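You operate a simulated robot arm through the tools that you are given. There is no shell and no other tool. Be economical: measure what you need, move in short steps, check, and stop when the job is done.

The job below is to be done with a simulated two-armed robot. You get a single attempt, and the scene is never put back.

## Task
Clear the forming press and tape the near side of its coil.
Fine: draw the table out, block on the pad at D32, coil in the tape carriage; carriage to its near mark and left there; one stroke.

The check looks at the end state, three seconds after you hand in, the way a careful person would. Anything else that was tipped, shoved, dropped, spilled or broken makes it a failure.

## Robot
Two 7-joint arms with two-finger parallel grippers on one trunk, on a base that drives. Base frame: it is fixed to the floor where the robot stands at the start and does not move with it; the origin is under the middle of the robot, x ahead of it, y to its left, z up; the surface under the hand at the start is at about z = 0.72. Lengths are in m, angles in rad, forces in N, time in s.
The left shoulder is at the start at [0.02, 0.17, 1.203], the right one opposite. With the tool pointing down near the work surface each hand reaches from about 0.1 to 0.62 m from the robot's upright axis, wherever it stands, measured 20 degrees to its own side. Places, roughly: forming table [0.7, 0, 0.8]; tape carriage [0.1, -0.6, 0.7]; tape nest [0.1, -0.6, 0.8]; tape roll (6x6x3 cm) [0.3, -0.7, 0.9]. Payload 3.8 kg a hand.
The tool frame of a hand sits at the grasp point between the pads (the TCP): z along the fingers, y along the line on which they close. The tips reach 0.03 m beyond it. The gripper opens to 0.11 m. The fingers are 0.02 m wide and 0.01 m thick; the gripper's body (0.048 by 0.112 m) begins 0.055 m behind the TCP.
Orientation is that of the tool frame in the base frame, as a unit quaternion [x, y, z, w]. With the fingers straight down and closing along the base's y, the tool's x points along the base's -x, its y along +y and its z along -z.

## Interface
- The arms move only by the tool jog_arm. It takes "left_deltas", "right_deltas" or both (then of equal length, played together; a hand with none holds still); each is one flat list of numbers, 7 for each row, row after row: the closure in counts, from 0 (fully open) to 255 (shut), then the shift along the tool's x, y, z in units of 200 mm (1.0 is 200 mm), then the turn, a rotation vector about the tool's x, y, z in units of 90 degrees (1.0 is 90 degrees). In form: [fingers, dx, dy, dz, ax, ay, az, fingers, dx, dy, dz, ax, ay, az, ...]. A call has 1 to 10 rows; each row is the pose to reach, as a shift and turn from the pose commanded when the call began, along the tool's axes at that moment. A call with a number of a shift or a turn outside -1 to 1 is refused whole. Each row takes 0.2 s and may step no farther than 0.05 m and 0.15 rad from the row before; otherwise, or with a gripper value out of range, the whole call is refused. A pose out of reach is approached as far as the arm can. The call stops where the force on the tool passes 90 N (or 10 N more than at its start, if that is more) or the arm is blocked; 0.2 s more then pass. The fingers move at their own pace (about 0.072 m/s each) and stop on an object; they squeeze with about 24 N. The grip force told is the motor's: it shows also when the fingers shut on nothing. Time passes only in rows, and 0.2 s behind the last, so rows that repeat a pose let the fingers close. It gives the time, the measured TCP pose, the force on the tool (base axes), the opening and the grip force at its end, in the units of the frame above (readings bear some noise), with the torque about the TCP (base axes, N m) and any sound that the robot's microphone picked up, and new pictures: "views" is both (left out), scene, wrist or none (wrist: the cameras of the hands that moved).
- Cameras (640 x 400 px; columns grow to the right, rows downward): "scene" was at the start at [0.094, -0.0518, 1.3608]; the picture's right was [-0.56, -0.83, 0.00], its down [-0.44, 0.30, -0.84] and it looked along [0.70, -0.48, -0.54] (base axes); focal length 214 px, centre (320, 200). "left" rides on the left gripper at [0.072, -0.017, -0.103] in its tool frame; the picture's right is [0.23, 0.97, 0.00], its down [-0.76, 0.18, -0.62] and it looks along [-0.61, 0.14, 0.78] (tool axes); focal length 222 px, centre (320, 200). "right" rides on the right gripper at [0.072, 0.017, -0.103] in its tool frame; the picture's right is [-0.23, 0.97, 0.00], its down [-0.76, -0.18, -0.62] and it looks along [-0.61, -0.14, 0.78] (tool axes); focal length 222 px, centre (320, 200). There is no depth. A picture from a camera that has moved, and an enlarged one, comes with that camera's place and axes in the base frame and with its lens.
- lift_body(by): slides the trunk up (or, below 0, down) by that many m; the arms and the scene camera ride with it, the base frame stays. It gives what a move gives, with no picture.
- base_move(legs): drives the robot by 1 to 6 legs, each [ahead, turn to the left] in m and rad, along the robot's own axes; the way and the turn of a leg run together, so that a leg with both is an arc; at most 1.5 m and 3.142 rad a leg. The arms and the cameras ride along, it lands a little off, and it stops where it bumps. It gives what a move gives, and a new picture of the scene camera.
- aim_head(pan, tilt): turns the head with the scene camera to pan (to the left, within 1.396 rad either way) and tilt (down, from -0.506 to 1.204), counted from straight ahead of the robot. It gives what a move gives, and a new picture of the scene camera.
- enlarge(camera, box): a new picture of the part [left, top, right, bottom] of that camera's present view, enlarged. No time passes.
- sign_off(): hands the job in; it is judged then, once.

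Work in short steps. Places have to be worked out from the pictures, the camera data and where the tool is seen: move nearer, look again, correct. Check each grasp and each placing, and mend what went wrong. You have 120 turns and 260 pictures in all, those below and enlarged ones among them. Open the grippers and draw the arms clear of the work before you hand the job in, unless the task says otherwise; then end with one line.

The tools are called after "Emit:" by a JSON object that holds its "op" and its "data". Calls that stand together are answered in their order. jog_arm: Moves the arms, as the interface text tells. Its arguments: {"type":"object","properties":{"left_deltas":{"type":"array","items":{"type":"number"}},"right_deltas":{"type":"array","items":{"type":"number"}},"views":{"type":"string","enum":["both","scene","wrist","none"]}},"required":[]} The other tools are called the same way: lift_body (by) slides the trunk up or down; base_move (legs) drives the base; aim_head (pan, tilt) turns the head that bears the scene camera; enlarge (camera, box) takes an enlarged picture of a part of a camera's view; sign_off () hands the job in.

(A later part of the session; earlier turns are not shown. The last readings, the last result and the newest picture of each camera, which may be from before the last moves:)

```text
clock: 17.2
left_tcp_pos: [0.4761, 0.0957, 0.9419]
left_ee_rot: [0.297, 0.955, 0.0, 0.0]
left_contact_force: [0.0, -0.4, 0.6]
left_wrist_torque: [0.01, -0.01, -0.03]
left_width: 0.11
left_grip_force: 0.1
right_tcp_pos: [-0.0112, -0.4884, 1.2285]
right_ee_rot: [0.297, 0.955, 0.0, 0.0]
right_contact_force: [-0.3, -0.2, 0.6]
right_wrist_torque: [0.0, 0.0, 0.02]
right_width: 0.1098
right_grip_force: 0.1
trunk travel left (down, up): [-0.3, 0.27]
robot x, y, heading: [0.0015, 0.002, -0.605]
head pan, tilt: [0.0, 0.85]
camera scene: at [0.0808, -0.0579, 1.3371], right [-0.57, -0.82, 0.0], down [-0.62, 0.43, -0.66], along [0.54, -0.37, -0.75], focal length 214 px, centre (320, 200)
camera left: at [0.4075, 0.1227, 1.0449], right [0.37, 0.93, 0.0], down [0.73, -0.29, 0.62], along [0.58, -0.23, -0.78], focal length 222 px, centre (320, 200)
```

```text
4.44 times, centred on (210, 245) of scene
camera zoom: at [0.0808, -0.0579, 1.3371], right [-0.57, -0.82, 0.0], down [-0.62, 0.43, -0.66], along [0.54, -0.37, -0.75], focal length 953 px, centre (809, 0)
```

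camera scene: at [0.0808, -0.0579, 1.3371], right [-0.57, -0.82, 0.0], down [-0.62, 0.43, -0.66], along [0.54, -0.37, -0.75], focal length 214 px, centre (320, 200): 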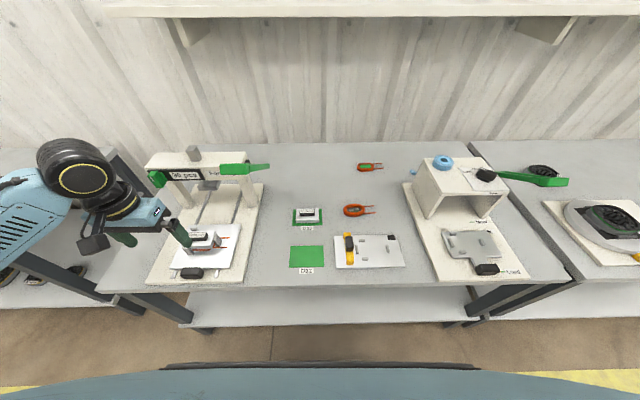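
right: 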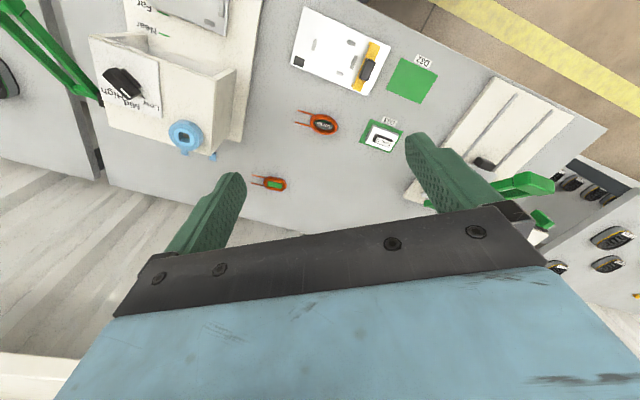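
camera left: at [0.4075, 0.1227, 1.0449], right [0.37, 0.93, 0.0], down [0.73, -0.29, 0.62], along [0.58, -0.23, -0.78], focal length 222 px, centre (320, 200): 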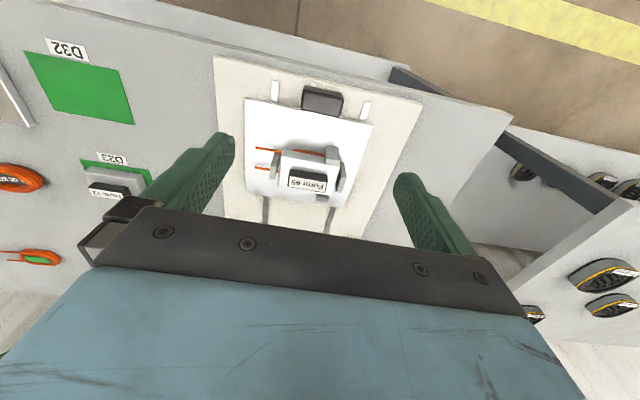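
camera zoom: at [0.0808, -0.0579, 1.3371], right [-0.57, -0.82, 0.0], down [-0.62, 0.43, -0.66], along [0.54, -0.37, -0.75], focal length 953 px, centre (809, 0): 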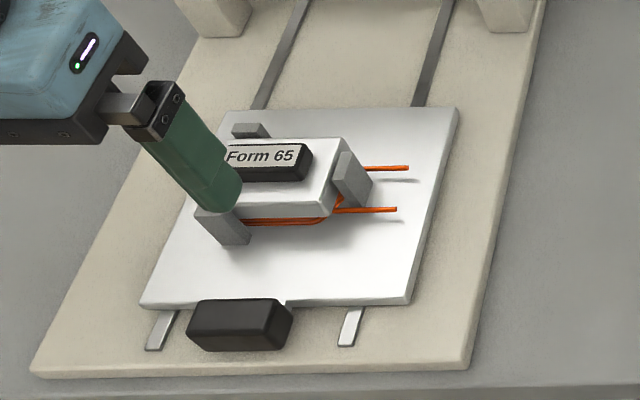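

Table is out. Next: hover over the black handle of Form 65 with the gripper part-open (to clear the posts), at f≈0.418.

Emit:
{"op": "jog_arm", "data": {"left_deltas": [80, -0.2, 0, 0.0, 0, 0, 0, 80, -0.4, 0, 0.05, 0, 0, 0, 80, -0.4, 0, 0.2, 0, 0, 0], "views": "wrist"}}

Emit:
{"op": "enlarge", "data": {"camera": "scene", "box": [160, 190, 260, 280]}}

Emit:
{"op": "enlarge", "data": {"camera": "left", "box": [200, 60, 460, 240]}}

```text
clock: 18.1
left_tcp_pos: [0.5429, 0.0504, 0.9031]
left_ee_rot: [0.297, 0.955, 0.0, 0.0]
left_contact_force: [0.2, 0.6, -0.6]
left_wrist_torque: [0.02, 0.0, 0.01]
left_width: 0.0753
left_grip_force: 0.2
right_tcp_pos: [-0.0121, -0.4873, 1.2289]
right_ee_rot: [0.298, 0.955, -0.001, 0.0]
right_contact_force: [0.1, -0.2, 0.7]
right_wrist_torque: [0.04, 0.01, 0.01]
right_width: 0.11
right_grip_force: 0.1
trunk travel left (down, up): [-0.3, 0.27]
robot x, y, heading: [0.0008, 0.0, -0.605]
head pan, tilt: [0.0, 0.85]
camera left: at [0.4731, 0.0762, 1.0058], right [0.37, 0.93, 0.0], down [0.73, -0.29, 0.62], along [0.58, -0.23, -0.78], focal length 222 px, centre (320, 200)
```

left: 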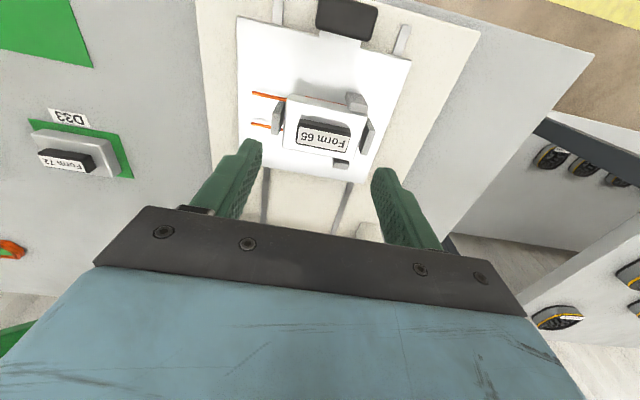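

```text
4.44 times, centred on (210, 235) of scene
camera zoom: at [0.0809, -0.0573, 1.3371], right [-0.57, -0.82, 0.0], down [-0.62, 0.43, -0.66], along [0.54, -0.37, -0.75], focal length 953 px, centre (809, 44)
```

zoom: 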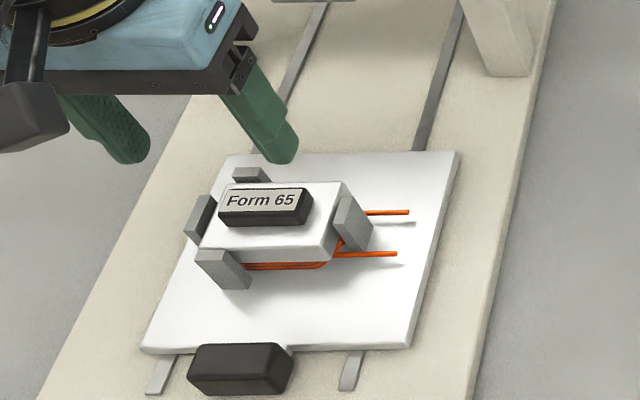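

```text
2.22 times, centred on (330, 150) of left
camera zoom: at [0.4731, 0.0762, 1.0058], right [0.37, 0.93, 0.0], down [0.73, -0.29, 0.62], along [0.58, -0.23, -0.78], focal length 494 px, centre (298, 311)
```

zoom: 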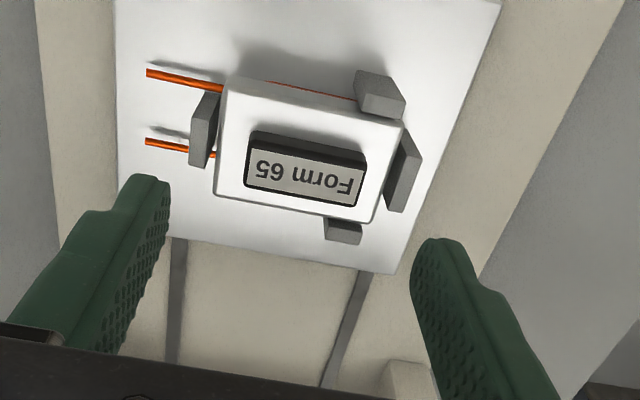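

Handle at f≈0.427, l≈0.3515, top z≈0.82. Descend to tips just at handle top height.

Emit:
{"op": "jog_arm", "data": {"left_deltas": [80, -0.04, 0.01, 0.12, 0, 0, 0, 80, -0.04, 0.01, 0.25, 0, 0, 0], "views": "wrist"}}

Emit:
{"op": "enlarge", "data": {"camera": "scene", "box": [160, 190, 260, 280]}}

Emit:
{"op": "enlarge", "data": {"camera": "left", "box": [200, 60, 460, 240]}}

```text
clock: 18.6
left_tcp_pos: [0.5506, 0.0479, 0.8496]
left_ee_rot: [0.297, 0.955, 0.001, -0.001]
left_contact_force: [-0.1, -0.3, -0.2]
left_wrist_torque: [0.02, 0.03, 0.02]
left_width: 0.0756
left_grip_force: 0.2
right_tcp_pos: [-0.0103, -0.4877, 1.2288]
right_ee_rot: [0.298, 0.955, 0.0, 0.0]
right_contact_force: [-0.7, -0.2, 0.6]
right_wrist_torque: [0.0, 0.04, 0.01]
right_width: 0.1101
right_grip_force: 0.1
trunk travel left (down, up): [-0.3, 0.27]
robot x, y, heading: [-0.0005, 0.0001, -0.603]
head pan, tilt: [0.0, 0.85]
camera left: at [0.4812, 0.0741, 0.9534], right [0.37, 0.93, 0.0], down [0.73, -0.29, 0.62], along [0.58, -0.23, -0.78], focal length 222 px, centre (320, 200)
```

left: 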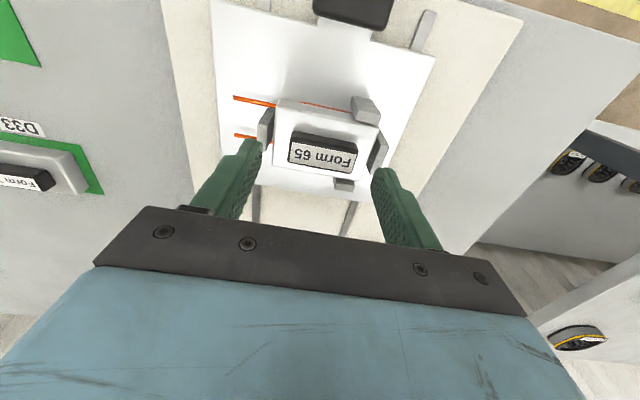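

```text
4.44 times, centred on (210, 235) of scene
camera zoom: at [0.0809, -0.0576, 1.3371], right [-0.57, -0.82, 0.0], down [-0.62, 0.43, -0.66], along [0.54, -0.37, -0.75], focal length 953 px, centre (809, 44)
```

zoom: 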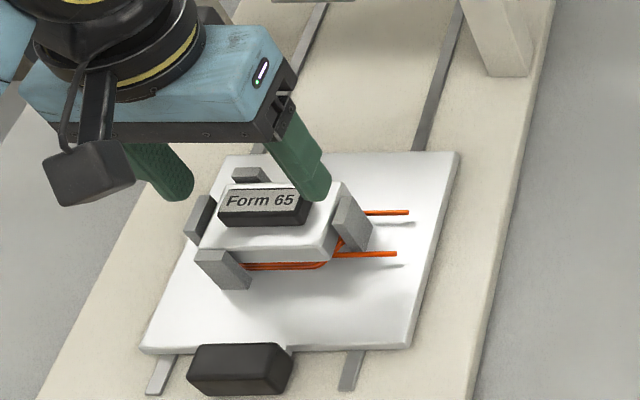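

```text
2.22 times, centred on (330, 150) of left
camera zoom: at [0.4812, 0.0741, 0.9534], right [0.37, 0.93, 0.0], down [0.73, -0.29, 0.62], along [0.58, -0.23, -0.78], focal length 494 px, centre (298, 311)
```

zoom: 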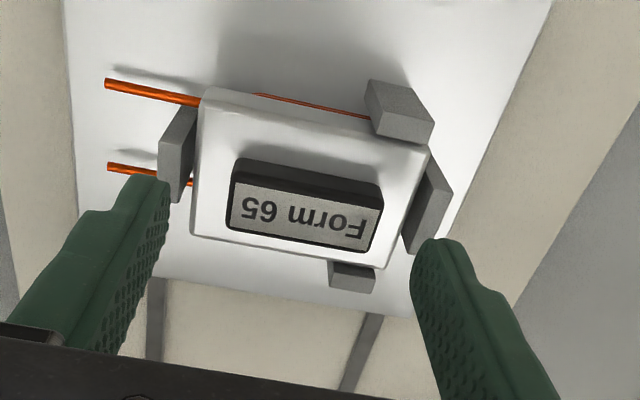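

Well centred. Narrow the opening to ~58 mm to miss the posts, lower 11 mm along the handle sides.

Emit:
{"op": "jog_arm", "data": {"left_deltas": [118, 0, 0.008, 0, 0, 0, 0, 118, 0, 0.008, 0.03, 0, 0, 0, 118, 0, 0.008, 0.055, 0, 0, 0], "views": "wrist"}}

Emit:
{"op": "enlarge", "data": {"camera": "scene", "box": [170, 200, 250, 270]}}

Emit:
{"op": "enlarge", "data": {"camera": "left", "box": [220, 70, 440, 230]}}

```text
clock: 19.4
left_tcp_pos: [0.5527, 0.0493, 0.8393]
left_ee_rot: [0.297, 0.955, 0.0, 0.0]
left_contact_force: [-0.5, 0.4, 0.5]
left_wrist_torque: [0.02, 0.0, 0.01]
left_width: 0.0591
left_grip_force: 0.0
right_tcp_pos: [-0.0107, -0.4873, 1.2286]
right_ee_rot: [0.298, 0.955, 0.001, 0.0]
right_contact_force: [0.5, -0.2, -0.9]
right_wrist_torque: [0.02, 0.0, 0.01]
right_width: 0.1101
right_grip_force: 0.0
trunk travel left (down, up): [-0.3, 0.27]
robot x, y, heading: [0.0003, -0.0043, -0.603]
head pan, tilt: [0.0, 0.85]
camera left: at [0.4836, 0.0767, 0.9425], right [0.37, 0.93, 0.0], down [0.73, -0.29, 0.62], along [0.58, -0.23, -0.78], focal length 222 px, centre (320, 200)
```

left: 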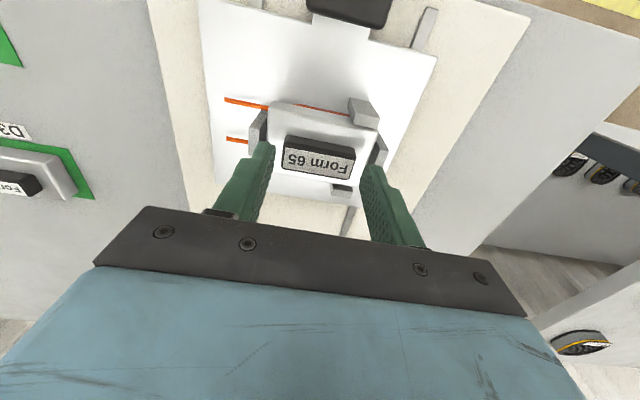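

```text
5.71 times, centred on (210, 235) of scene
camera zoom: at [0.081, -0.0576, 1.3371], right [-0.57, -0.82, 0.0], down [-0.62, 0.43, -0.66], along [0.54, -0.37, -0.75], focal length 1226 px, centre (949, 0)
```

zoom: 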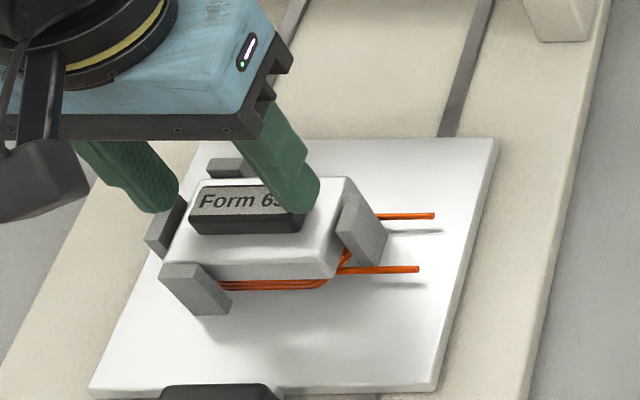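

```text
2.50 times, centred on (330, 150) of left
camera zoom: at [0.4836, 0.0767, 0.9425], right [0.37, 0.93, 0.0], down [0.73, -0.29, 0.62], along [0.58, -0.23, -0.78], focal length 555 px, centre (295, 325)
```

zoom: 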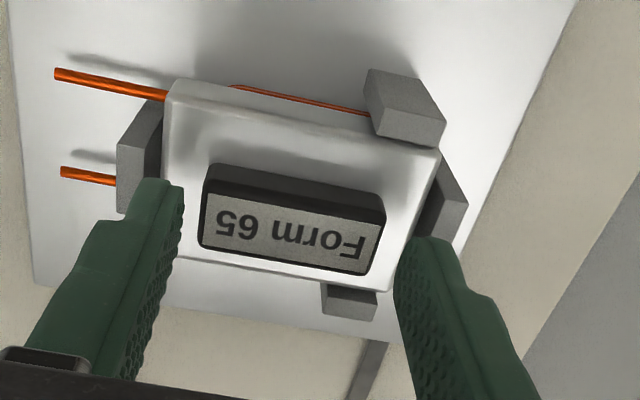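

Emit:
{"op": "jog_arm", "data": {"left_deltas": [118, 0.015, -0.005, 0.03, 0, 0, 0], "views": "none"}}

Emit:
{"op": "enlarge", "data": {"camera": "scene", "box": [170, 200, 250, 270]}}

Emit:
{"op": "enlarge", "data": {"camera": "left", "box": [220, 70, 440, 230]}}

```text
clock: 19.9
left_tcp_pos: [0.5482, 0.0515, 0.8341]
left_ee_rot: [0.297, 0.955, 0.0, 0.0]
left_contact_force: [0.6, 0.3, 1.1]
left_wrist_torque: [0.03, 0.03, 0.04]
left_width: 0.0591
left_grip_force: 0.0
right_tcp_pos: [-0.0117, -0.487, 1.2273]
right_ee_rot: [0.298, 0.955, 0.0, 0.0]
right_contact_force: [0.3, -0.2, 0.3]
right_wrist_torque: [0.01, -0.01, -0.01]
right_width: 0.1098
right_grip_force: 0.0
trunk travel left (down, up): [-0.3, 0.27]
robot x, y, heading: [-0.0004, -0.0006, -0.602]
head pan, tilt: [0.0, 0.85]
```

```text
5.71 times, centred on (210, 235) of scene
camera zoom: at [0.0809, -0.0576, 1.3371], right [-0.57, -0.82, 0.0], down [-0.62, 0.43, -0.66], along [0.54, -0.37, -0.75], focal length 1226 px, centre (949, 0)
```

zoom: 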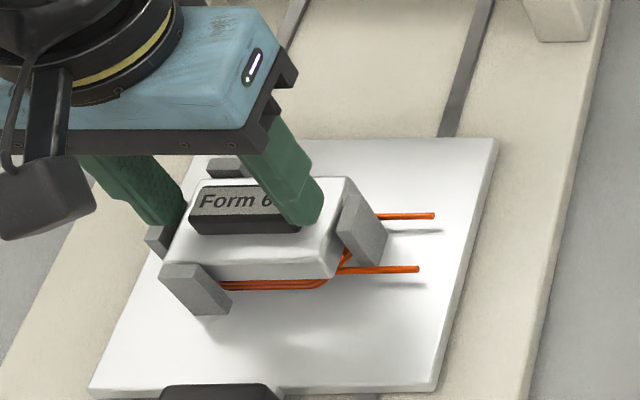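

```text
2.50 times, centred on (330, 150) of left
camera zoom: at [0.4801, 0.0779, 0.9367], right [0.37, 0.93, 0.0], down [0.73, -0.29, 0.62], along [0.58, -0.23, -0.78], focal length 555 px, centre (295, 325)
```

zoom: 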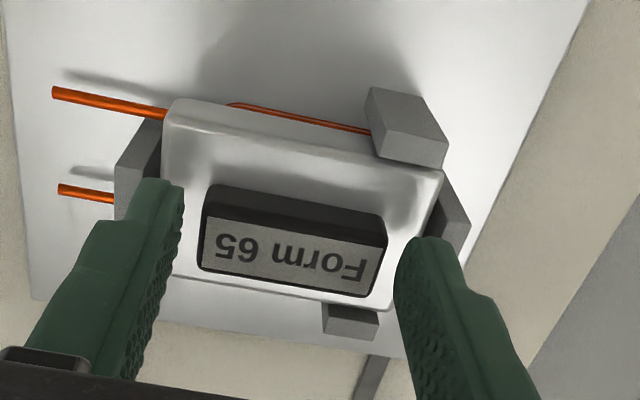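

Tips overlap the handle ~14 mm. Close.

Emit:
{"op": "jog_arm", "data": {"left_deltas": [160, 0, 0, 0, 0, 0, 0, 220, 0, 0, 0, 0, 0, 0, 220, 0, 0, 0, 0, 0, 0, 220, 0, 0, 0, 0, 0, 0], "views": "none"}}

Emit:
{"op": "jog_arm", "data": {"left_deltas": [220, 0, 0, -0.05, 0, 0, 0, 220, 0, 0, -0.1, 0, 0, 0, 220, 0, 0, -0.2, 0, 0, 0], "views": "wrist"}}

Emit:
{"op": "enlarge", "data": {"camera": "scene", "box": [170, 190, 260, 270]}}

```text
clock: 20.9
left_tcp_pos: [0.5471, 0.0514, 0.8338]
left_ee_rot: [0.297, 0.955, 0.001, 0.0]
left_contact_force: [0.5, 0.1, 0.0]
left_wrist_torque: [0.03, -0.02, 0.05]
left_width: 0.0517
left_grip_force: 23.7
right_tcp_pos: [-0.0117, -0.487, 1.2275]
right_ee_rot: [0.296, 0.955, 0.0, 0.0]
right_contact_force: [-0.1, 0.8, 0.4]
right_wrist_torque: [0.01, 0.01, 0.01]
right_width: 0.1101
right_grip_force: 0.0
trunk travel left (down, up): [-0.3, 0.27]
robot x, y, heading: [-0.0023, 0.0037, -0.602]
head pan, tilt: [0.0, 0.85]
```

```text
clock: 21.6
left_tcp_pos: [0.55, 0.0512, 0.873]
left_ee_rot: [0.297, 0.955, 0.0, 0.0]
left_contact_force: [0.6, -0.8, -2.2]
left_wrist_torque: [0.01, 0.01, -0.01]
left_width: 0.0517
left_grip_force: 23.5
right_tcp_pos: [-0.0117, -0.487, 1.2279]
right_ee_rot: [0.297, 0.955, 0.0, 0.0]
right_contact_force: [0.1, 0.6, 1.1]
right_wrist_torque: [0.06, 0.0, -0.01]
right_width: 0.1101
right_grip_force: 0.1
trunk travel left (down, up): [-0.3, 0.27]
robot x, y, heading: [0.0042, -0.0006, -0.6]
head pan, tilt: [0.0, 0.85]
camera left: at [0.4808, 0.0782, 0.9768], right [0.37, 0.93, 0.0], down [0.73, -0.29, 0.62], along [0.58, -0.23, -0.78], focal length 222 px, centre (320, 200)
```

left: 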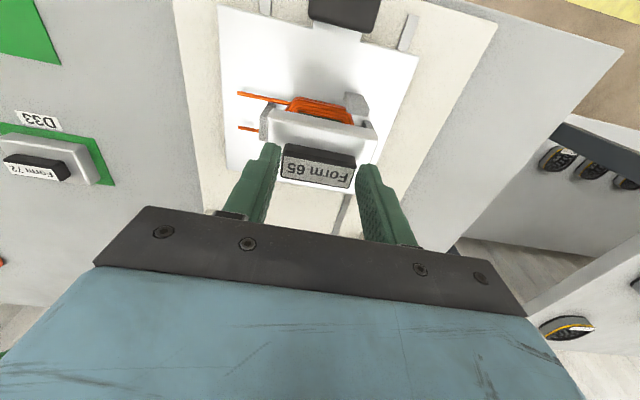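

```text
5.00 times, centred on (215, 230) of scene
camera zoom: at [0.081, -0.0577, 1.3371], right [-0.57, -0.82, 0.0], down [-0.62, 0.43, -0.66], along [0.54, -0.37, -0.75], focal length 1072 px, centre (845, 50)
```

zoom: 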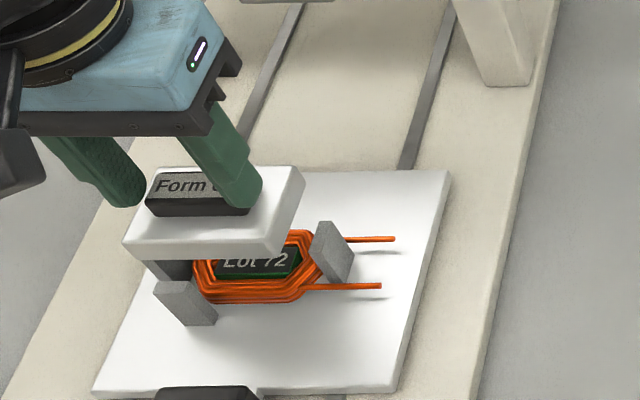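

Block lifted cleanly; coil ("Lot 72" core) stays. Raise and carry towards D32.

Emit:
{"op": "jog_arm", "data": {"left_deltas": [220, 0, 0, -0.2, 0, 0, 0, 220, 0, 0, -0.4, 0, 0, 0, 220, 0, -0.2, -0.4, 0, 0, 0, 220, 0, -0.4, -0.4, 0, 0, 0, 220, 0, -0.6, -0.4, 0, 0, 0, 220, 0, -0.8, -0.4, 0, 0, 0], "views": "none"}}

Emit:
{"op": "jog_arm", "data": {"left_deltas": [220, 0, -0.2, 0, 0, 0, 0, 220, 0, -0.4, 0, 0, 0, 0, 220, 0, -0.6, 0, 0, 0, 0, 220, 0, -0.72, 0, 0, 0, 0], "views": "both"}}

Emit:
{"op": "enlarge", "data": {"camera": "scene", "box": [270, 190, 370, 290]}}

```text
clock: 22.9
left_tcp_pos: [0.5007, -0.0225, 0.954]
left_ee_rot: [0.269, 0.963, 0.022, 0.001]
left_contact_force: [19.5, 58.4, -8.8]
left_wrist_torque: [-5.16, 1.98, -0.12]
left_width: 0.0519
left_grip_force: 23.9
right_tcp_pos: [-0.0104, -0.4836, 1.2289]
right_ee_rot: [0.295, 0.956, 0.0, 0.0]
right_contact_force: [-1.2, -0.5, -0.5]
right_wrist_torque: [0.11, -0.1, 0.0]
right_width: 0.1103
right_grip_force: 0.1
trunk travel left (down, up): [-0.3, 0.27]
robot x, y, heading: [-0.0022, 0.0035, -0.596]
head pan, tilt: [0.0, 0.85]
stopped in row 6 (left hand): the force on the tool passed its limit at 110 N (the readings are from after the stop); the commanded pose is now the measured one
```

```text
clock: 23.2
left_tcp_pos: [0.5015, -0.0208, 0.9531]
left_ee_rot: [0.257, 0.966, 0.033, 0.002]
left_contact_force: [16.5, 53.1, -8.3]
left_wrist_torque: [-4.83, 1.66, -0.17]
left_width: 0.0516
left_grip_force: 23.5
right_tcp_pos: [-0.0094, -0.4831, 1.2289]
right_ee_rot: [0.295, 0.956, 0.0, 0.0]
right_contact_force: [-0.5, -0.1, -0.8]
right_wrist_torque: [0.06, -0.05, -0.03]
right_width: 0.1101
right_grip_force: 0.0
trunk travel left (down, up): [-0.3, 0.27]
robot x, y, heading: [-0.0002, 0.003, -0.586]
head pan, tilt: [0.0, 0.85]
stopped in row 1 (left hand): the force on the tool passed its limit at 106 N (the readings are from after the stop); the commanded pose is now the measured one
camera scene: at [0.0816, -0.0516, 1.3372], right [-0.56, -0.83, 0.0], down [-0.62, 0.42, -0.66], along [0.55, -0.37, -0.75], focal length 214 px, centre (320, 200)
camera left: at [0.4284, -0.0067, 1.057], right [0.29, 0.96, 0.07], down [0.74, -0.26, 0.62], along [0.61, -0.13, -0.78], focal length 222 px, centre (320, 200)
```

scene: 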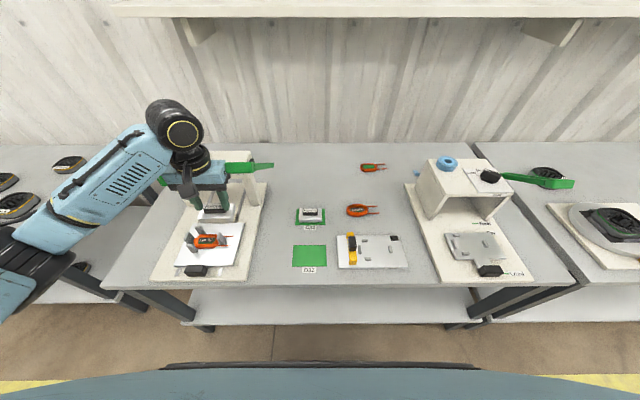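
left: 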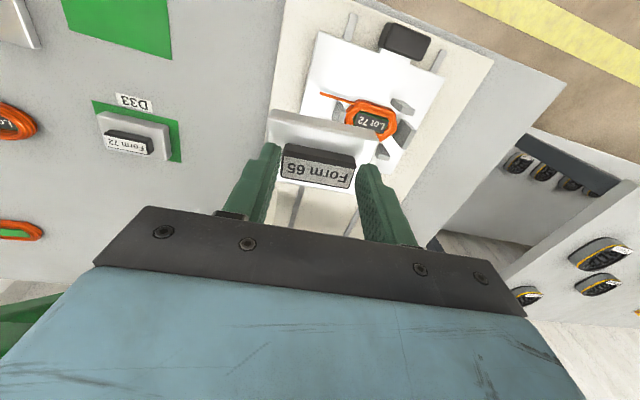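

```text
4.00 times, centred on (320, 240) of scene
camera zoom: at [0.0816, -0.0516, 1.3372], right [-0.56, -0.83, 0.0], down [-0.62, 0.42, -0.66], along [0.55, -0.37, -0.75], focal length 858 px, centre (320, 40)
```

zoom: 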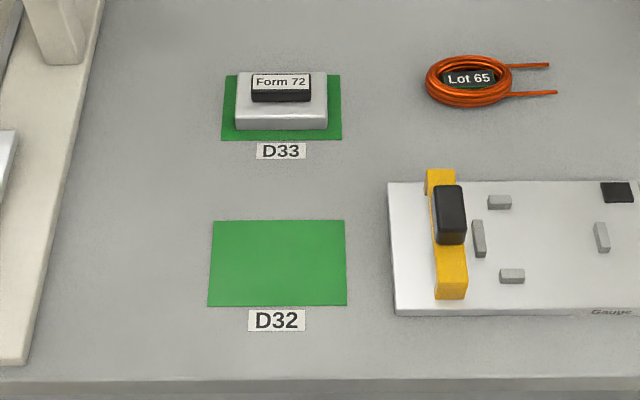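

The hand bumped the press's green lever, which sticks out towards me. I back off in +l at once and look.

Emit:
{"op": "jog_arm", "data": {"left_deltas": [220, 0, 0.1, 0, 0, 0, 0, 220, 0.1, 0.2, 0, 0, 0, 0, 220, 0.25, 0.2, 0, 0, 0, 0, 220, 0.4, 0.2, 0, 0, 0, 0], "views": "both"}}

Emit:
{"op": "enlarge", "data": {"camera": "scene", "box": [135, 140, 285, 290]}}

```text
clock: 24.2
left_tcp_pos: [0.4496, 0.0454, 0.9567]
left_ee_rot: [0.264, 0.964, 0.024, 0.004]
left_contact_force: [0.3, 0.5, -2.5]
left_wrist_torque: [0.01, 0.02, 0.01]
left_width: 0.0515
left_grip_force: 24.0
right_tcp_pos: [-0.0093, -0.4857, 1.2291]
right_ee_rot: [0.294, 0.956, 0.0, 0.0]
right_contact_force: [-0.9, 0.8, 0.3]
right_wrist_torque: [-0.05, 0.0, 0.02]
right_width: 0.1101
right_grip_force: 0.1
trunk travel left (down, up): [-0.3, 0.27]
robot x, y, heading: [0.0028, 0.0017, -0.594]
head pan, tilt: [0.0, 0.85]
camera scene: at [0.0819, -0.054, 1.3372], right [-0.56, -0.83, 0.0], down [-0.62, 0.42, -0.66], along [0.55, -0.37, -0.75], focal length 214 px, centre (320, 200)
camera left: at [0.3763, 0.0627, 1.0591], right [0.3, 0.95, 0.05], down [0.73, -0.26, 0.63], along [0.61, -0.15, -0.78], focal length 222 px, centre (320, 200)
```

scene: 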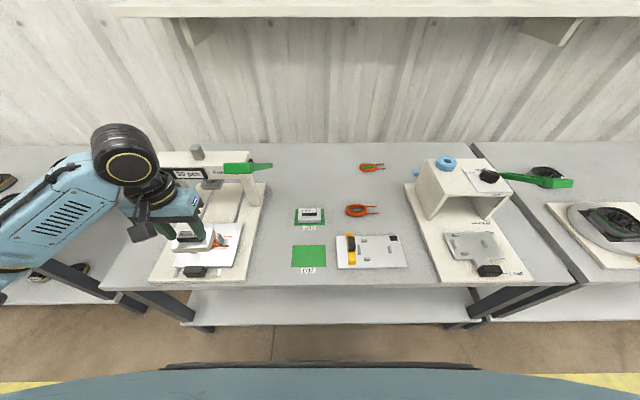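
left: 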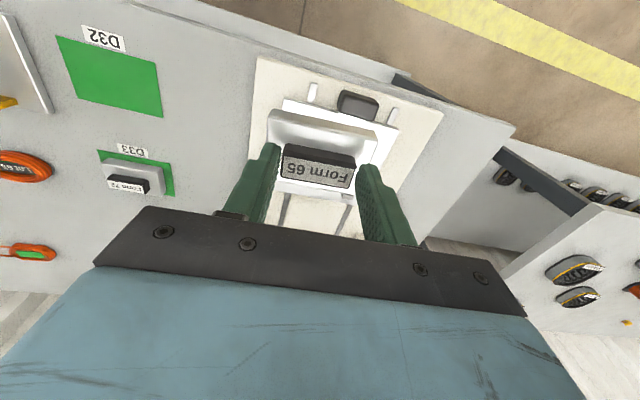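

```text
2.67 times, centred on (210, 215) of scene
camera zoom: at [0.0819, -0.054, 1.3372], right [-0.56, -0.83, 0.0], down [-0.62, 0.42, -0.66], along [0.55, -0.37, -0.75], focal length 572 px, centre (613, 160)
```

zoom: 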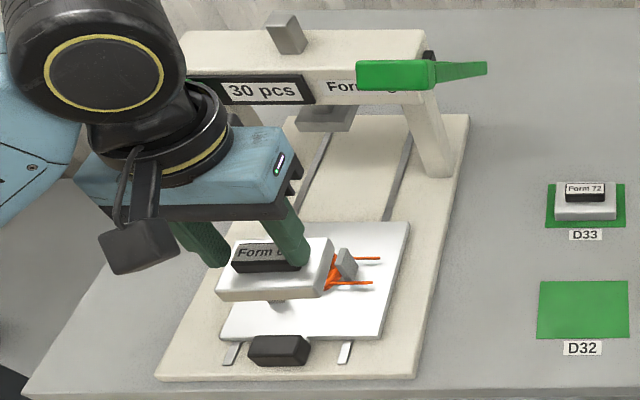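

Press, coil and pads are unmoved relative to each other. I'll square up the tool, then carry the block across in front of the lever.

Emit:
{"op": "jog_arm", "data": {"left_deltas": [220, 0, 0, 0, 0.031, -0.004, 0.0435, 220, 0, 0, 0, 0.031, -0.004, 0.0435], "views": "none"}}

Emit:
{"op": "jog_arm", "data": {"left_deltas": [220, 0, -0.2, 0, 0, 0, 0, 220, 0, -0.4, 0, 0, 0, 0, 220, 0, -0.6, 0, 0, 0, 0, 220, 0, -0.8, 0, 0, 0, 0, 220, 0, -1.0, 0, 0, 0, 0], "views": "none"}}

Emit:
{"op": "jog_arm", "data": {"left_deltas": [220, -0.1, -0.15, 0, 0, 0, 0, 220, -0.25, -0.25, 0, 0, 0, 0], "views": "both"}}

```text
clock: 24.8
left_tcp_pos: [0.449, 0.0448, 0.957]
left_ee_rot: [0.297, 0.955, 0.0, -0.002]
left_contact_force: [-0.1, 0.5, -3.1]
left_wrist_torque: [0.02, 0.03, 0.04]
left_width: 0.0519
left_grip_force: 24.2
right_tcp_pos: [-0.0092, -0.4874, 1.2279]
right_ee_rot: [0.295, 0.956, 0.0, 0.0]
right_contact_force: [-0.4, -0.8, -0.2]
right_wrist_torque: [0.05, 0.01, -0.01]
right_width: 0.1101
right_grip_force: 0.0
trunk travel left (down, up): [-0.3, 0.27]
robot x, y, heading: [-0.0031, -0.0004, -0.594]
head pan, tilt: [0.0, 0.85]
```

```text
clock: 26.0
left_tcp_pos: [0.3354, -0.1223, 0.9601]
left_ee_rot: [0.297, 0.955, 0.001, 0.0]
left_contact_force: [0.3, 0.1, -2.6]
left_wrist_torque: [0.06, 0.02, 0.0]
left_width: 0.0517
left_grip_force: 24.0
right_tcp_pos: [-0.0093, -0.4876, 1.2262]
right_ee_rot: [0.294, 0.956, 0.002, 0.0]
right_contact_force: [-0.3, -0.4, 1.2]
right_wrist_torque: [-0.02, -0.04, -0.04]
right_width: 0.1102
right_grip_force: 0.1
trunk travel left (down, up): [-0.3, 0.27]
robot x, y, heading: [-0.0037, 0.0054, -0.593]
head pan, tilt: [0.0, 0.85]
```

```text
clock: 26.6
left_tcp_pos: [0.3505, -0.1909, 0.9566]
left_ee_rot: [0.297, 0.955, 0.001, -0.002]
left_contact_force: [0.8, -0.4, -2.5]
left_wrist_torque: [0.04, 0.03, 0.01]
left_width: 0.0516
left_grip_force: 24.0
right_tcp_pos: [-0.0084, -0.4876, 1.2277]
right_ee_rot: [0.295, 0.956, 0.001, -0.001]
right_contact_force: [0.2, 0.4, 0.2]
right_wrist_torque: [-0.04, -0.02, 0.01]
right_width: 0.1101
right_grip_force: 0.0
trunk travel left (down, up): [-0.3, 0.27]
robot x, y, heading: [-0.002, 0.0048, -0.59]
head pan, tilt: [0.0, 0.85]
camera scene: at [0.0824, -0.0553, 1.3371], right [-0.56, -0.83, 0.0], down [-0.62, 0.42, -0.66], along [0.55, -0.37, -0.75], focal length 214 px, centre (320, 200)
camera left: at [0.2813, -0.1642, 1.0606], right [0.37, 0.93, 0.0], down [0.73, -0.29, 0.62], along [0.58, -0.23, -0.78], focal length 222 px, centre (320, 200)
```

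scene: 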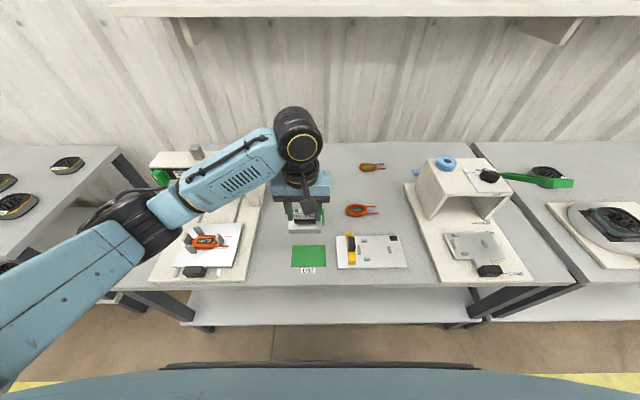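
left: 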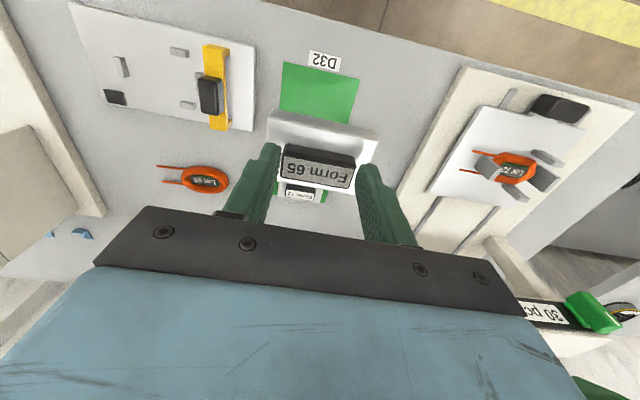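

Over D32; descend towards the pad: TCP to f≈0.408, z≈0.80 and check.

Emit:
{"op": "jog_arm", "data": {"left_deltas": [220, -0.055, 0, 0.2, 0, 0, 0, 220, -0.055, 0, 0.4, 0, 0, 0, 220, -0.055, 0, 0.6, 0, 0, 0, 220, -0.055, 0, 0.75, 0, 0, 0], "views": "wrist"}}

Emit:
{"op": "enlarge", "data": {"camera": "scene", "box": [270, 190, 350, 280]}}

Emit:
{"op": "enlarge", "data": {"camera": "left", "box": [220, 50, 440, 210]}}

```text
clock: 27.6
left_tcp_pos: [0.3565, -0.1987, 0.8046]
left_ee_rot: [0.298, 0.955, 0.0, -0.001]
left_contact_force: [-0.1, 0.7, -2.6]
left_wrist_torque: [0.02, 0.01, 0.01]
left_width: 0.0518
left_grip_force: 24.0
right_tcp_pos: [-0.0085, -0.4864, 1.2287]
right_ee_rot: [0.294, 0.956, 0.0, 0.001]
right_contact_force: [-0.3, -0.7, -0.4]
right_wrist_torque: [-0.02, 0.01, -0.01]
right_width: 0.1099
right_grip_force: 0.0
trunk travel left (down, up): [-0.3, 0.27]
robot x, y, heading: [0.0025, 0.0008, -0.592]
head pan, tilt: [0.0, 0.85]
camera left: at [0.2882, -0.1717, 0.909], right [0.37, 0.93, 0.0], down [0.73, -0.29, 0.62], along [0.58, -0.23, -0.78], focal length 222 px, centre (320, 200)
```

left: 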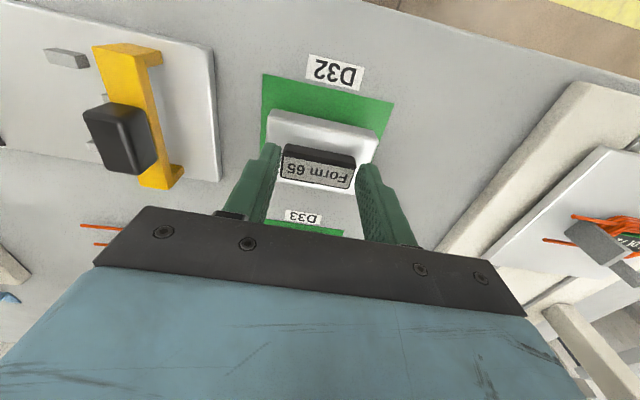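

```text
4.44 times, centred on (310, 235) of scene
camera zoom: at [0.0819, -0.0551, 1.3371], right [-0.56, -0.83, 0.0], down [-0.62, 0.42, -0.66], along [0.55, -0.37, -0.75], focal length 953 px, centre (364, 44)
```

zoom: 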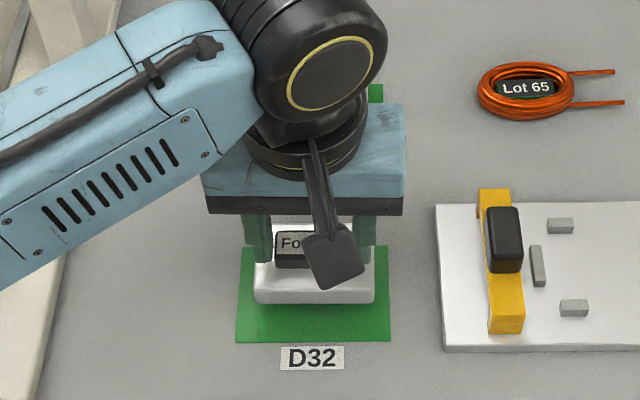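

```text
2.50 times, centred on (330, 130) of left
camera zoom: at [0.2882, -0.1717, 0.909], right [0.37, 0.93, 0.0], down [0.73, -0.29, 0.62], along [0.58, -0.23, -0.78], focal length 555 px, centre (295, 375)
```

zoom: 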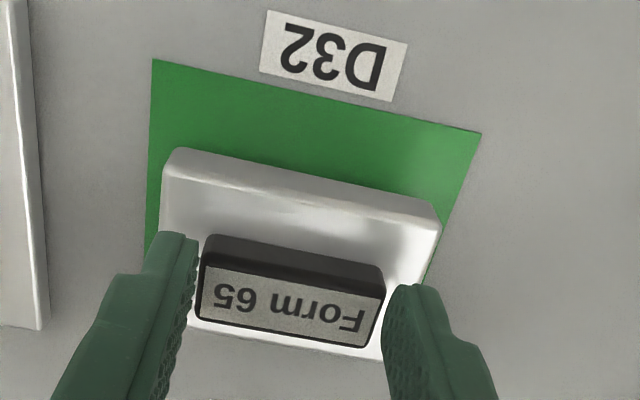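

Nearly centred; shift +3 mm in l and lower until contact.

Emit:
{"op": "jog_arm", "data": {"left_deltas": [220, 0, 0.015, 0.05, 0, 0, 0, 220, 0, 0.015, 0.09, 0, 0, 0], "views": "none"}}

Emit:
{"op": "enlarge", "data": {"camera": "scene", "box": [270, 190, 350, 280]}}

Emit:
{"op": "enlarge", "data": {"camera": "left", "box": [220, 50, 440, 210]}}

```text
clock: 28.2
left_tcp_pos: [0.359, -0.195, 0.7868]
left_ee_rot: [0.297, 0.955, 0.001, -0.001]
left_contact_force: [0.2, 0.3, -2.8]
left_wrist_torque: [-0.02, 0.0, 0.0]
left_width: 0.0517
left_grip_force: 23.6
right_tcp_pos: [-0.0079, -0.4878, 1.2272]
right_ee_rot: [0.295, 0.956, 0.0, -0.001]
right_contact_force: [0.2, -0.6, -0.8]
right_wrist_torque: [-0.03, 0.0, 0.03]
right_width: 0.1101
right_grip_force: 0.1
trunk travel left (down, up): [-0.3, 0.27]
robot x, y, heading: [0.001, -0.0013, -0.592]
head pan, tilt: [0.0, 0.85]
```

```text
4.44 times, centred on (310, 235) of scene
camera zoom: at [0.082, -0.0553, 1.3371], right [-0.56, -0.83, 0.0], down [-0.62, 0.42, -0.66], along [0.55, -0.37, -0.75], focal length 953 px, centre (364, 44)
```

zoom: 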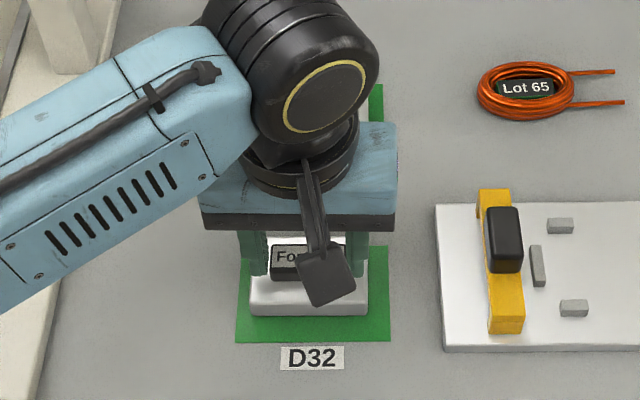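

```text
2.50 times, centred on (330, 130) of left
camera zoom: at [0.2903, -0.1682, 0.8917], right [0.37, 0.93, 0.0], down [0.73, -0.29, 0.62], along [0.58, -0.23, -0.78], focal length 555 px, centre (295, 375)
```

zoom: 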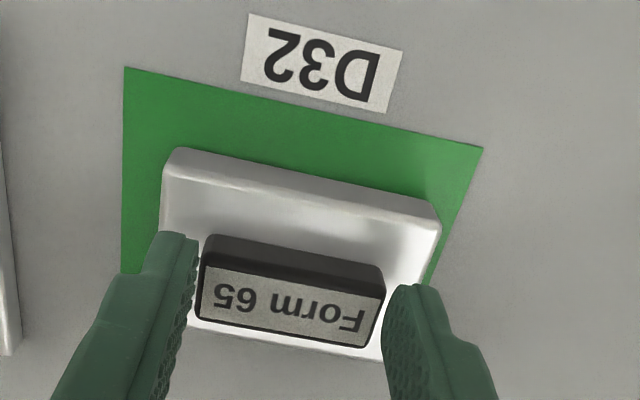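

Emit:
{"op": "jog_arm", "data": {"left_deltas": [220, 0, 0, 0.03, 0, 0, 0, 220, 0, 0, 0.06, 0, 0, 0, 220, 0, 0, 0.075, 0, 0, 0], "views": "none"}}

Emit:
{"op": "enlarge", "data": {"camera": "scene", "box": [270, 190, 350, 280]}}

Emit:
{"op": "enlarge", "data": {"camera": "left", "box": [220, 50, 440, 210]}}

```text
clock: 29.0
left_tcp_pos: [0.3574, -0.1953, 0.7762]
left_ee_rot: [0.296, 0.955, -0.002, 0.001]
left_contact_force: [1.5, -2.9, 20.8]
left_wrist_torque: [-0.13, -0.11, 0.01]
left_width: 0.0522
left_grip_force: 24.4
right_tcp_pos: [-0.0099, -0.4865, 1.2277]
right_ee_rot: [0.295, 0.956, 0.0, 0.0]
right_contact_force: [0.7, 0.6, -0.1]
right_wrist_torque: [-0.04, -0.01, 0.01]
right_width: 0.1098
right_grip_force: 0.0
trunk travel left (down, up): [-0.3, 0.27]
robot x, y, heading: [0.0013, 0.0004, -0.589]
head pan, tilt: [0.0, 0.85]
```

```text
4.44 times, centred on (310, 235) of scene
camera zoom: at [0.0808, -0.0547, 1.3373], right [-0.56, -0.83, 0.0], down [-0.62, 0.42, -0.66], along [0.55, -0.37, -0.75], focal length 953 px, centre (364, 44)
```

zoom: 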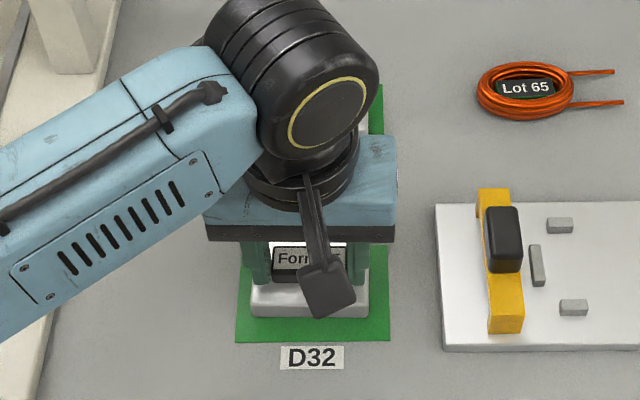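

```text
2.50 times, centred on (330, 130) of left
camera zoom: at [0.2899, -0.1682, 0.8784], right [0.37, 0.93, 0.0], down [0.73, -0.28, 0.62], along [0.58, -0.23, -0.78], focal length 555 px, centre (295, 375)
```

zoom: 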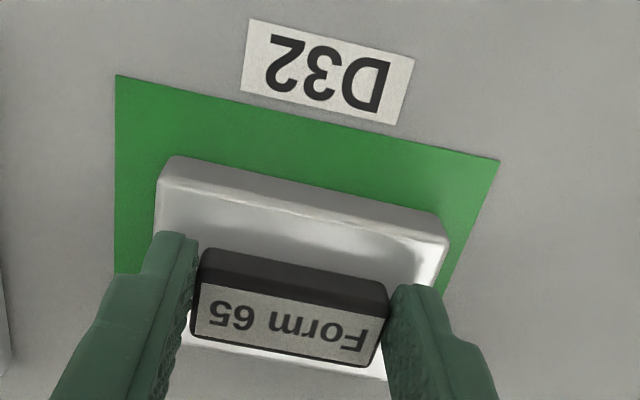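

In contact with the pad. The block sits slightly far of centre; lift 8 mm, shift 5 mm towards me, set down and release.

Emit:
{"op": "jog_arm", "data": {"left_deltas": [220, 0, 0, -0.06, 0, 0, 0, 220, 0.025, 0, -0.06, 0, 0, 0, 220, 0.025, 0, -0.02, 0, 0, 0, 220, 0.025, 0, 0.0, 0, 0, 0], "views": "none"}}

Emit:
{"op": "jog_arm", "data": {"left_deltas": [170, 0, 0, 0, 0, 0, 0, 120, 0, 0, 0, 0, 0, 0, 100, 0, 0, 0, 0, 0, 0, 100, 0, 0, -0.1, 0, 0, 0, 100, 0, 0, -0.3, 0, 0, 0, 80, 0, 0, -0.5, 0, 0, 0, 60, 0, 0, -0.7, 0, 0, 0], "views": "wrist"}}

Emit:
{"op": "enlarge", "data": {"camera": "left", "box": [220, 50, 440, 210]}}

```text
clock: 30.0
left_tcp_pos: [0.355, -0.1902, 0.7752]
left_ee_rot: [0.298, 0.955, 0.0, 0.001]
left_contact_force: [-1.3, 4.4, 16.6]
left_wrist_torque: [0.2, -0.19, 0.1]
left_width: 0.0516
left_grip_force: 23.5
right_tcp_pos: [-0.0099, -0.4863, 1.2301]
right_ee_rot: [0.296, 0.955, 0.001, 0.0]
right_contact_force: [0.2, 0.3, 0.7]
right_wrist_torque: [0.04, -0.02, 0.02]
right_width: 0.1101
right_grip_force: 0.0
trunk travel left (down, up): [-0.3, 0.27]
robot x, y, heading: [-0.0006, 0.0046, -0.591]
head pan, tilt: [0.0, 0.85]
```

```text
clock: 31.6
left_tcp_pos: [0.3564, -0.1893, 0.9162]
left_ee_rot: [0.298, 0.955, 0.002, -0.001]
left_contact_force: [-0.2, 0.0, -0.4]
left_wrist_torque: [-0.02, -0.01, 0.04]
left_width: 0.0841
left_grip_force: 0.1
right_tcp_pos: [-0.0091, -0.4866, 1.2281]
right_ee_rot: [0.295, 0.956, 0.0, 0.0]
right_contact_force: [0.1, -0.3, -0.5]
right_wrist_torque: [0.0, 0.01, -0.01]
right_width: 0.1097
right_grip_force: 0.1
trunk travel left (down, up): [-0.3, 0.27]
robot x, y, heading: [-0.0022, 0.0019, -0.6]
head pan, tilt: [0.0, 0.85]
camera left: at [0.2877, -0.1633, 1.0191], right [0.37, 0.93, 0.0], down [0.73, -0.29, 0.62], along [0.58, -0.23, -0.78], focal length 222 px, centre (320, 200)
```

left: 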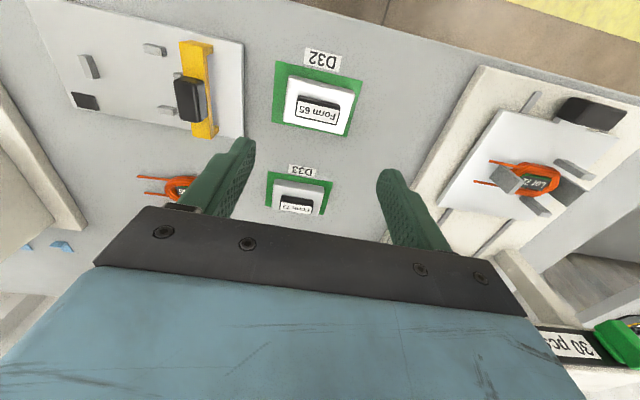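

```text
2.50 times, centred on (330, 130) of left
camera zoom: at [0.2877, -0.1633, 1.0191], right [0.37, 0.93, 0.0], down [0.73, -0.29, 0.62], along [0.58, -0.23, -0.78], focal length 555 px, centre (295, 375)
```

zoom: 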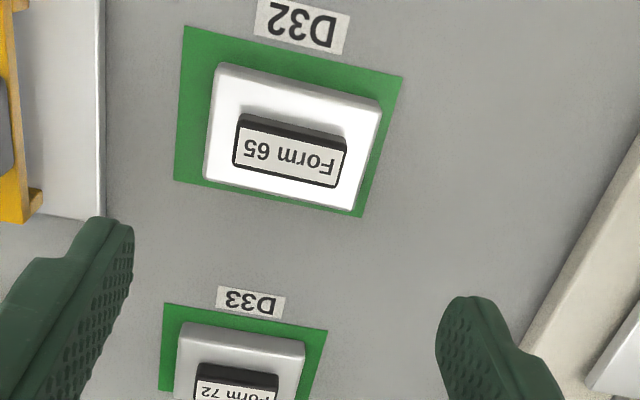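

Block is on D32 but ~5 mm off toward +l. I'll regrasp and nudge it to the centre.

Emit:
{"op": "jog_arm", "data": {"left_deltas": [100, 0, 0, 0.2, 0, 0, 0, 110, 0, 0, 0.4, 0, 0, 0, 115, 0, 0, 0.6, 0, 0, 0, 115, 0, 0, 0.68, 0, 0, 0, 220, 0, 0, 0.68, 0, 0, 0, 220, 0, 0, 0.68, 0, 0, 0, 220, 0, 0, 0.68, 0, 0, 0], "views": "none"}}

Emit:
{"op": "jog_arm", "data": {"left_deltas": [220, 0, 0, -0.05, 0, 0, 0, 220, -0.01, -0.025, -0.05, 0, 0, 0, 220, -0.01, -0.025, -0.02, 0, 0, 0, 220, -0.01, -0.025, 0.0, 0, 0, 0], "views": "none"}}

Emit:
{"op": "jog_arm", "data": {"left_deltas": [170, 0, 0, 0, 0, 0, 0, 120, 0, 0, 0, 0, 0, 0, 100, 0, 0, 0, 0, 0, 0, 100, 0, 0, -0.1, 0, 0, 0, 100, 0, 0, -0.3, 0, 0, 0, 80, 0, 0, -0.5, 0, 0, 0, 60, 0, 0, -0.7, 0, 0, 0], "views": "wrist"}}

Emit:
{"op": "enlarge", "data": {"camera": "left", "box": [220, 50, 440, 210]}}

```text
clock: 33.2
left_tcp_pos: [0.3593, -0.1909, 0.7809]
left_ee_rot: [0.298, 0.955, 0.001, -0.001]
left_contact_force: [-0.4, 0.1, 0.2]
left_wrist_torque: [-0.05, 0.05, -0.04]
left_width: 0.0517
left_grip_force: 24.2
right_tcp_pos: [-0.0093, -0.4861, 1.2285]
right_ee_rot: [0.295, 0.955, -0.001, -0.001]
right_contact_force: [-0.6, -0.3, -0.4]
right_wrist_torque: [-0.01, 0.04, -0.04]
right_width: 0.1101
right_grip_force: 0.0
trunk travel left (down, up): [-0.3, 0.27]
robot x, y, heading: [-0.0016, 0.0017, -0.595]
head pan, tilt: [0.0, 0.85]
```

```text
clock: 34.2
left_tcp_pos: [0.3553, -0.1957, 0.7796]
left_ee_rot: [0.297, 0.955, 0.001, -0.002]
left_contact_force: [0.0, 1.7, 2.1]
left_wrist_torque: [0.13, 0.12, 0.02]
left_width: 0.0517
left_grip_force: 24.3
right_tcp_pos: [-0.0092, -0.4866, 1.2265]
right_ee_rot: [0.295, 0.955, 0.001, 0.0]
right_contact_force: [-1.0, 1.2, -0.5]
right_wrist_torque: [0.03, -0.04, 0.0]
right_width: 0.1101
right_grip_force: 0.0
trunk travel left (down, up): [-0.3, 0.27]
robot x, y, heading: [0.002, 0.0002, -0.591]
head pan, tilt: [0.0, 0.85]
```

```text
clock: 35.8
left_tcp_pos: [0.3534, -0.1947, 0.9209]
left_ee_rot: [0.298, 0.955, 0.002, 0.0]
left_contact_force: [-0.5, -0.5, 0.6]
left_wrist_torque: [-0.02, 0.02, 0.01]
left_width: 0.084
left_grip_force: 0.2
right_tcp_pos: [-0.0084, -0.486, 1.2274]
right_ee_rot: [0.295, 0.956, 0.0, 0.0]
right_contact_force: [-0.1, 0.0, -0.1]
right_wrist_torque: [0.01, -0.02, -0.02]
right_width: 0.1102
right_grip_force: 0.1
trunk travel left (down, up): [-0.3, 0.27]
robot x, y, heading: [0.0002, 0.0014, -0.593]
head pan, tilt: [0.0, 0.85]
camera left: at [0.2843, -0.1691, 1.0234], right [0.37, 0.93, 0.0], down [0.73, -0.29, 0.62], along [0.58, -0.22, -0.78], focal length 222 px, centre (320, 200)
```

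left: 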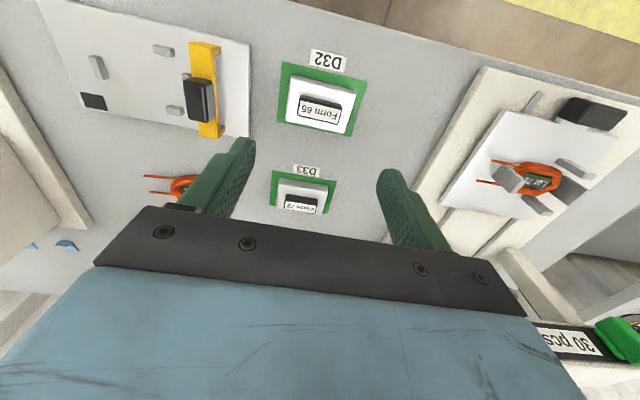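

```text
2.50 times, centred on (330, 130) of left
camera zoom: at [0.2843, -0.1691, 1.0234], right [0.37, 0.93, 0.0], down [0.73, -0.29, 0.62], along [0.58, -0.22, -0.78], focal length 555 px, centre (295, 375)
```

zoom: 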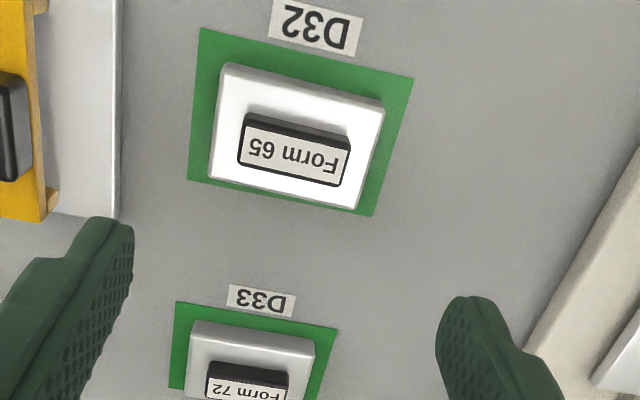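

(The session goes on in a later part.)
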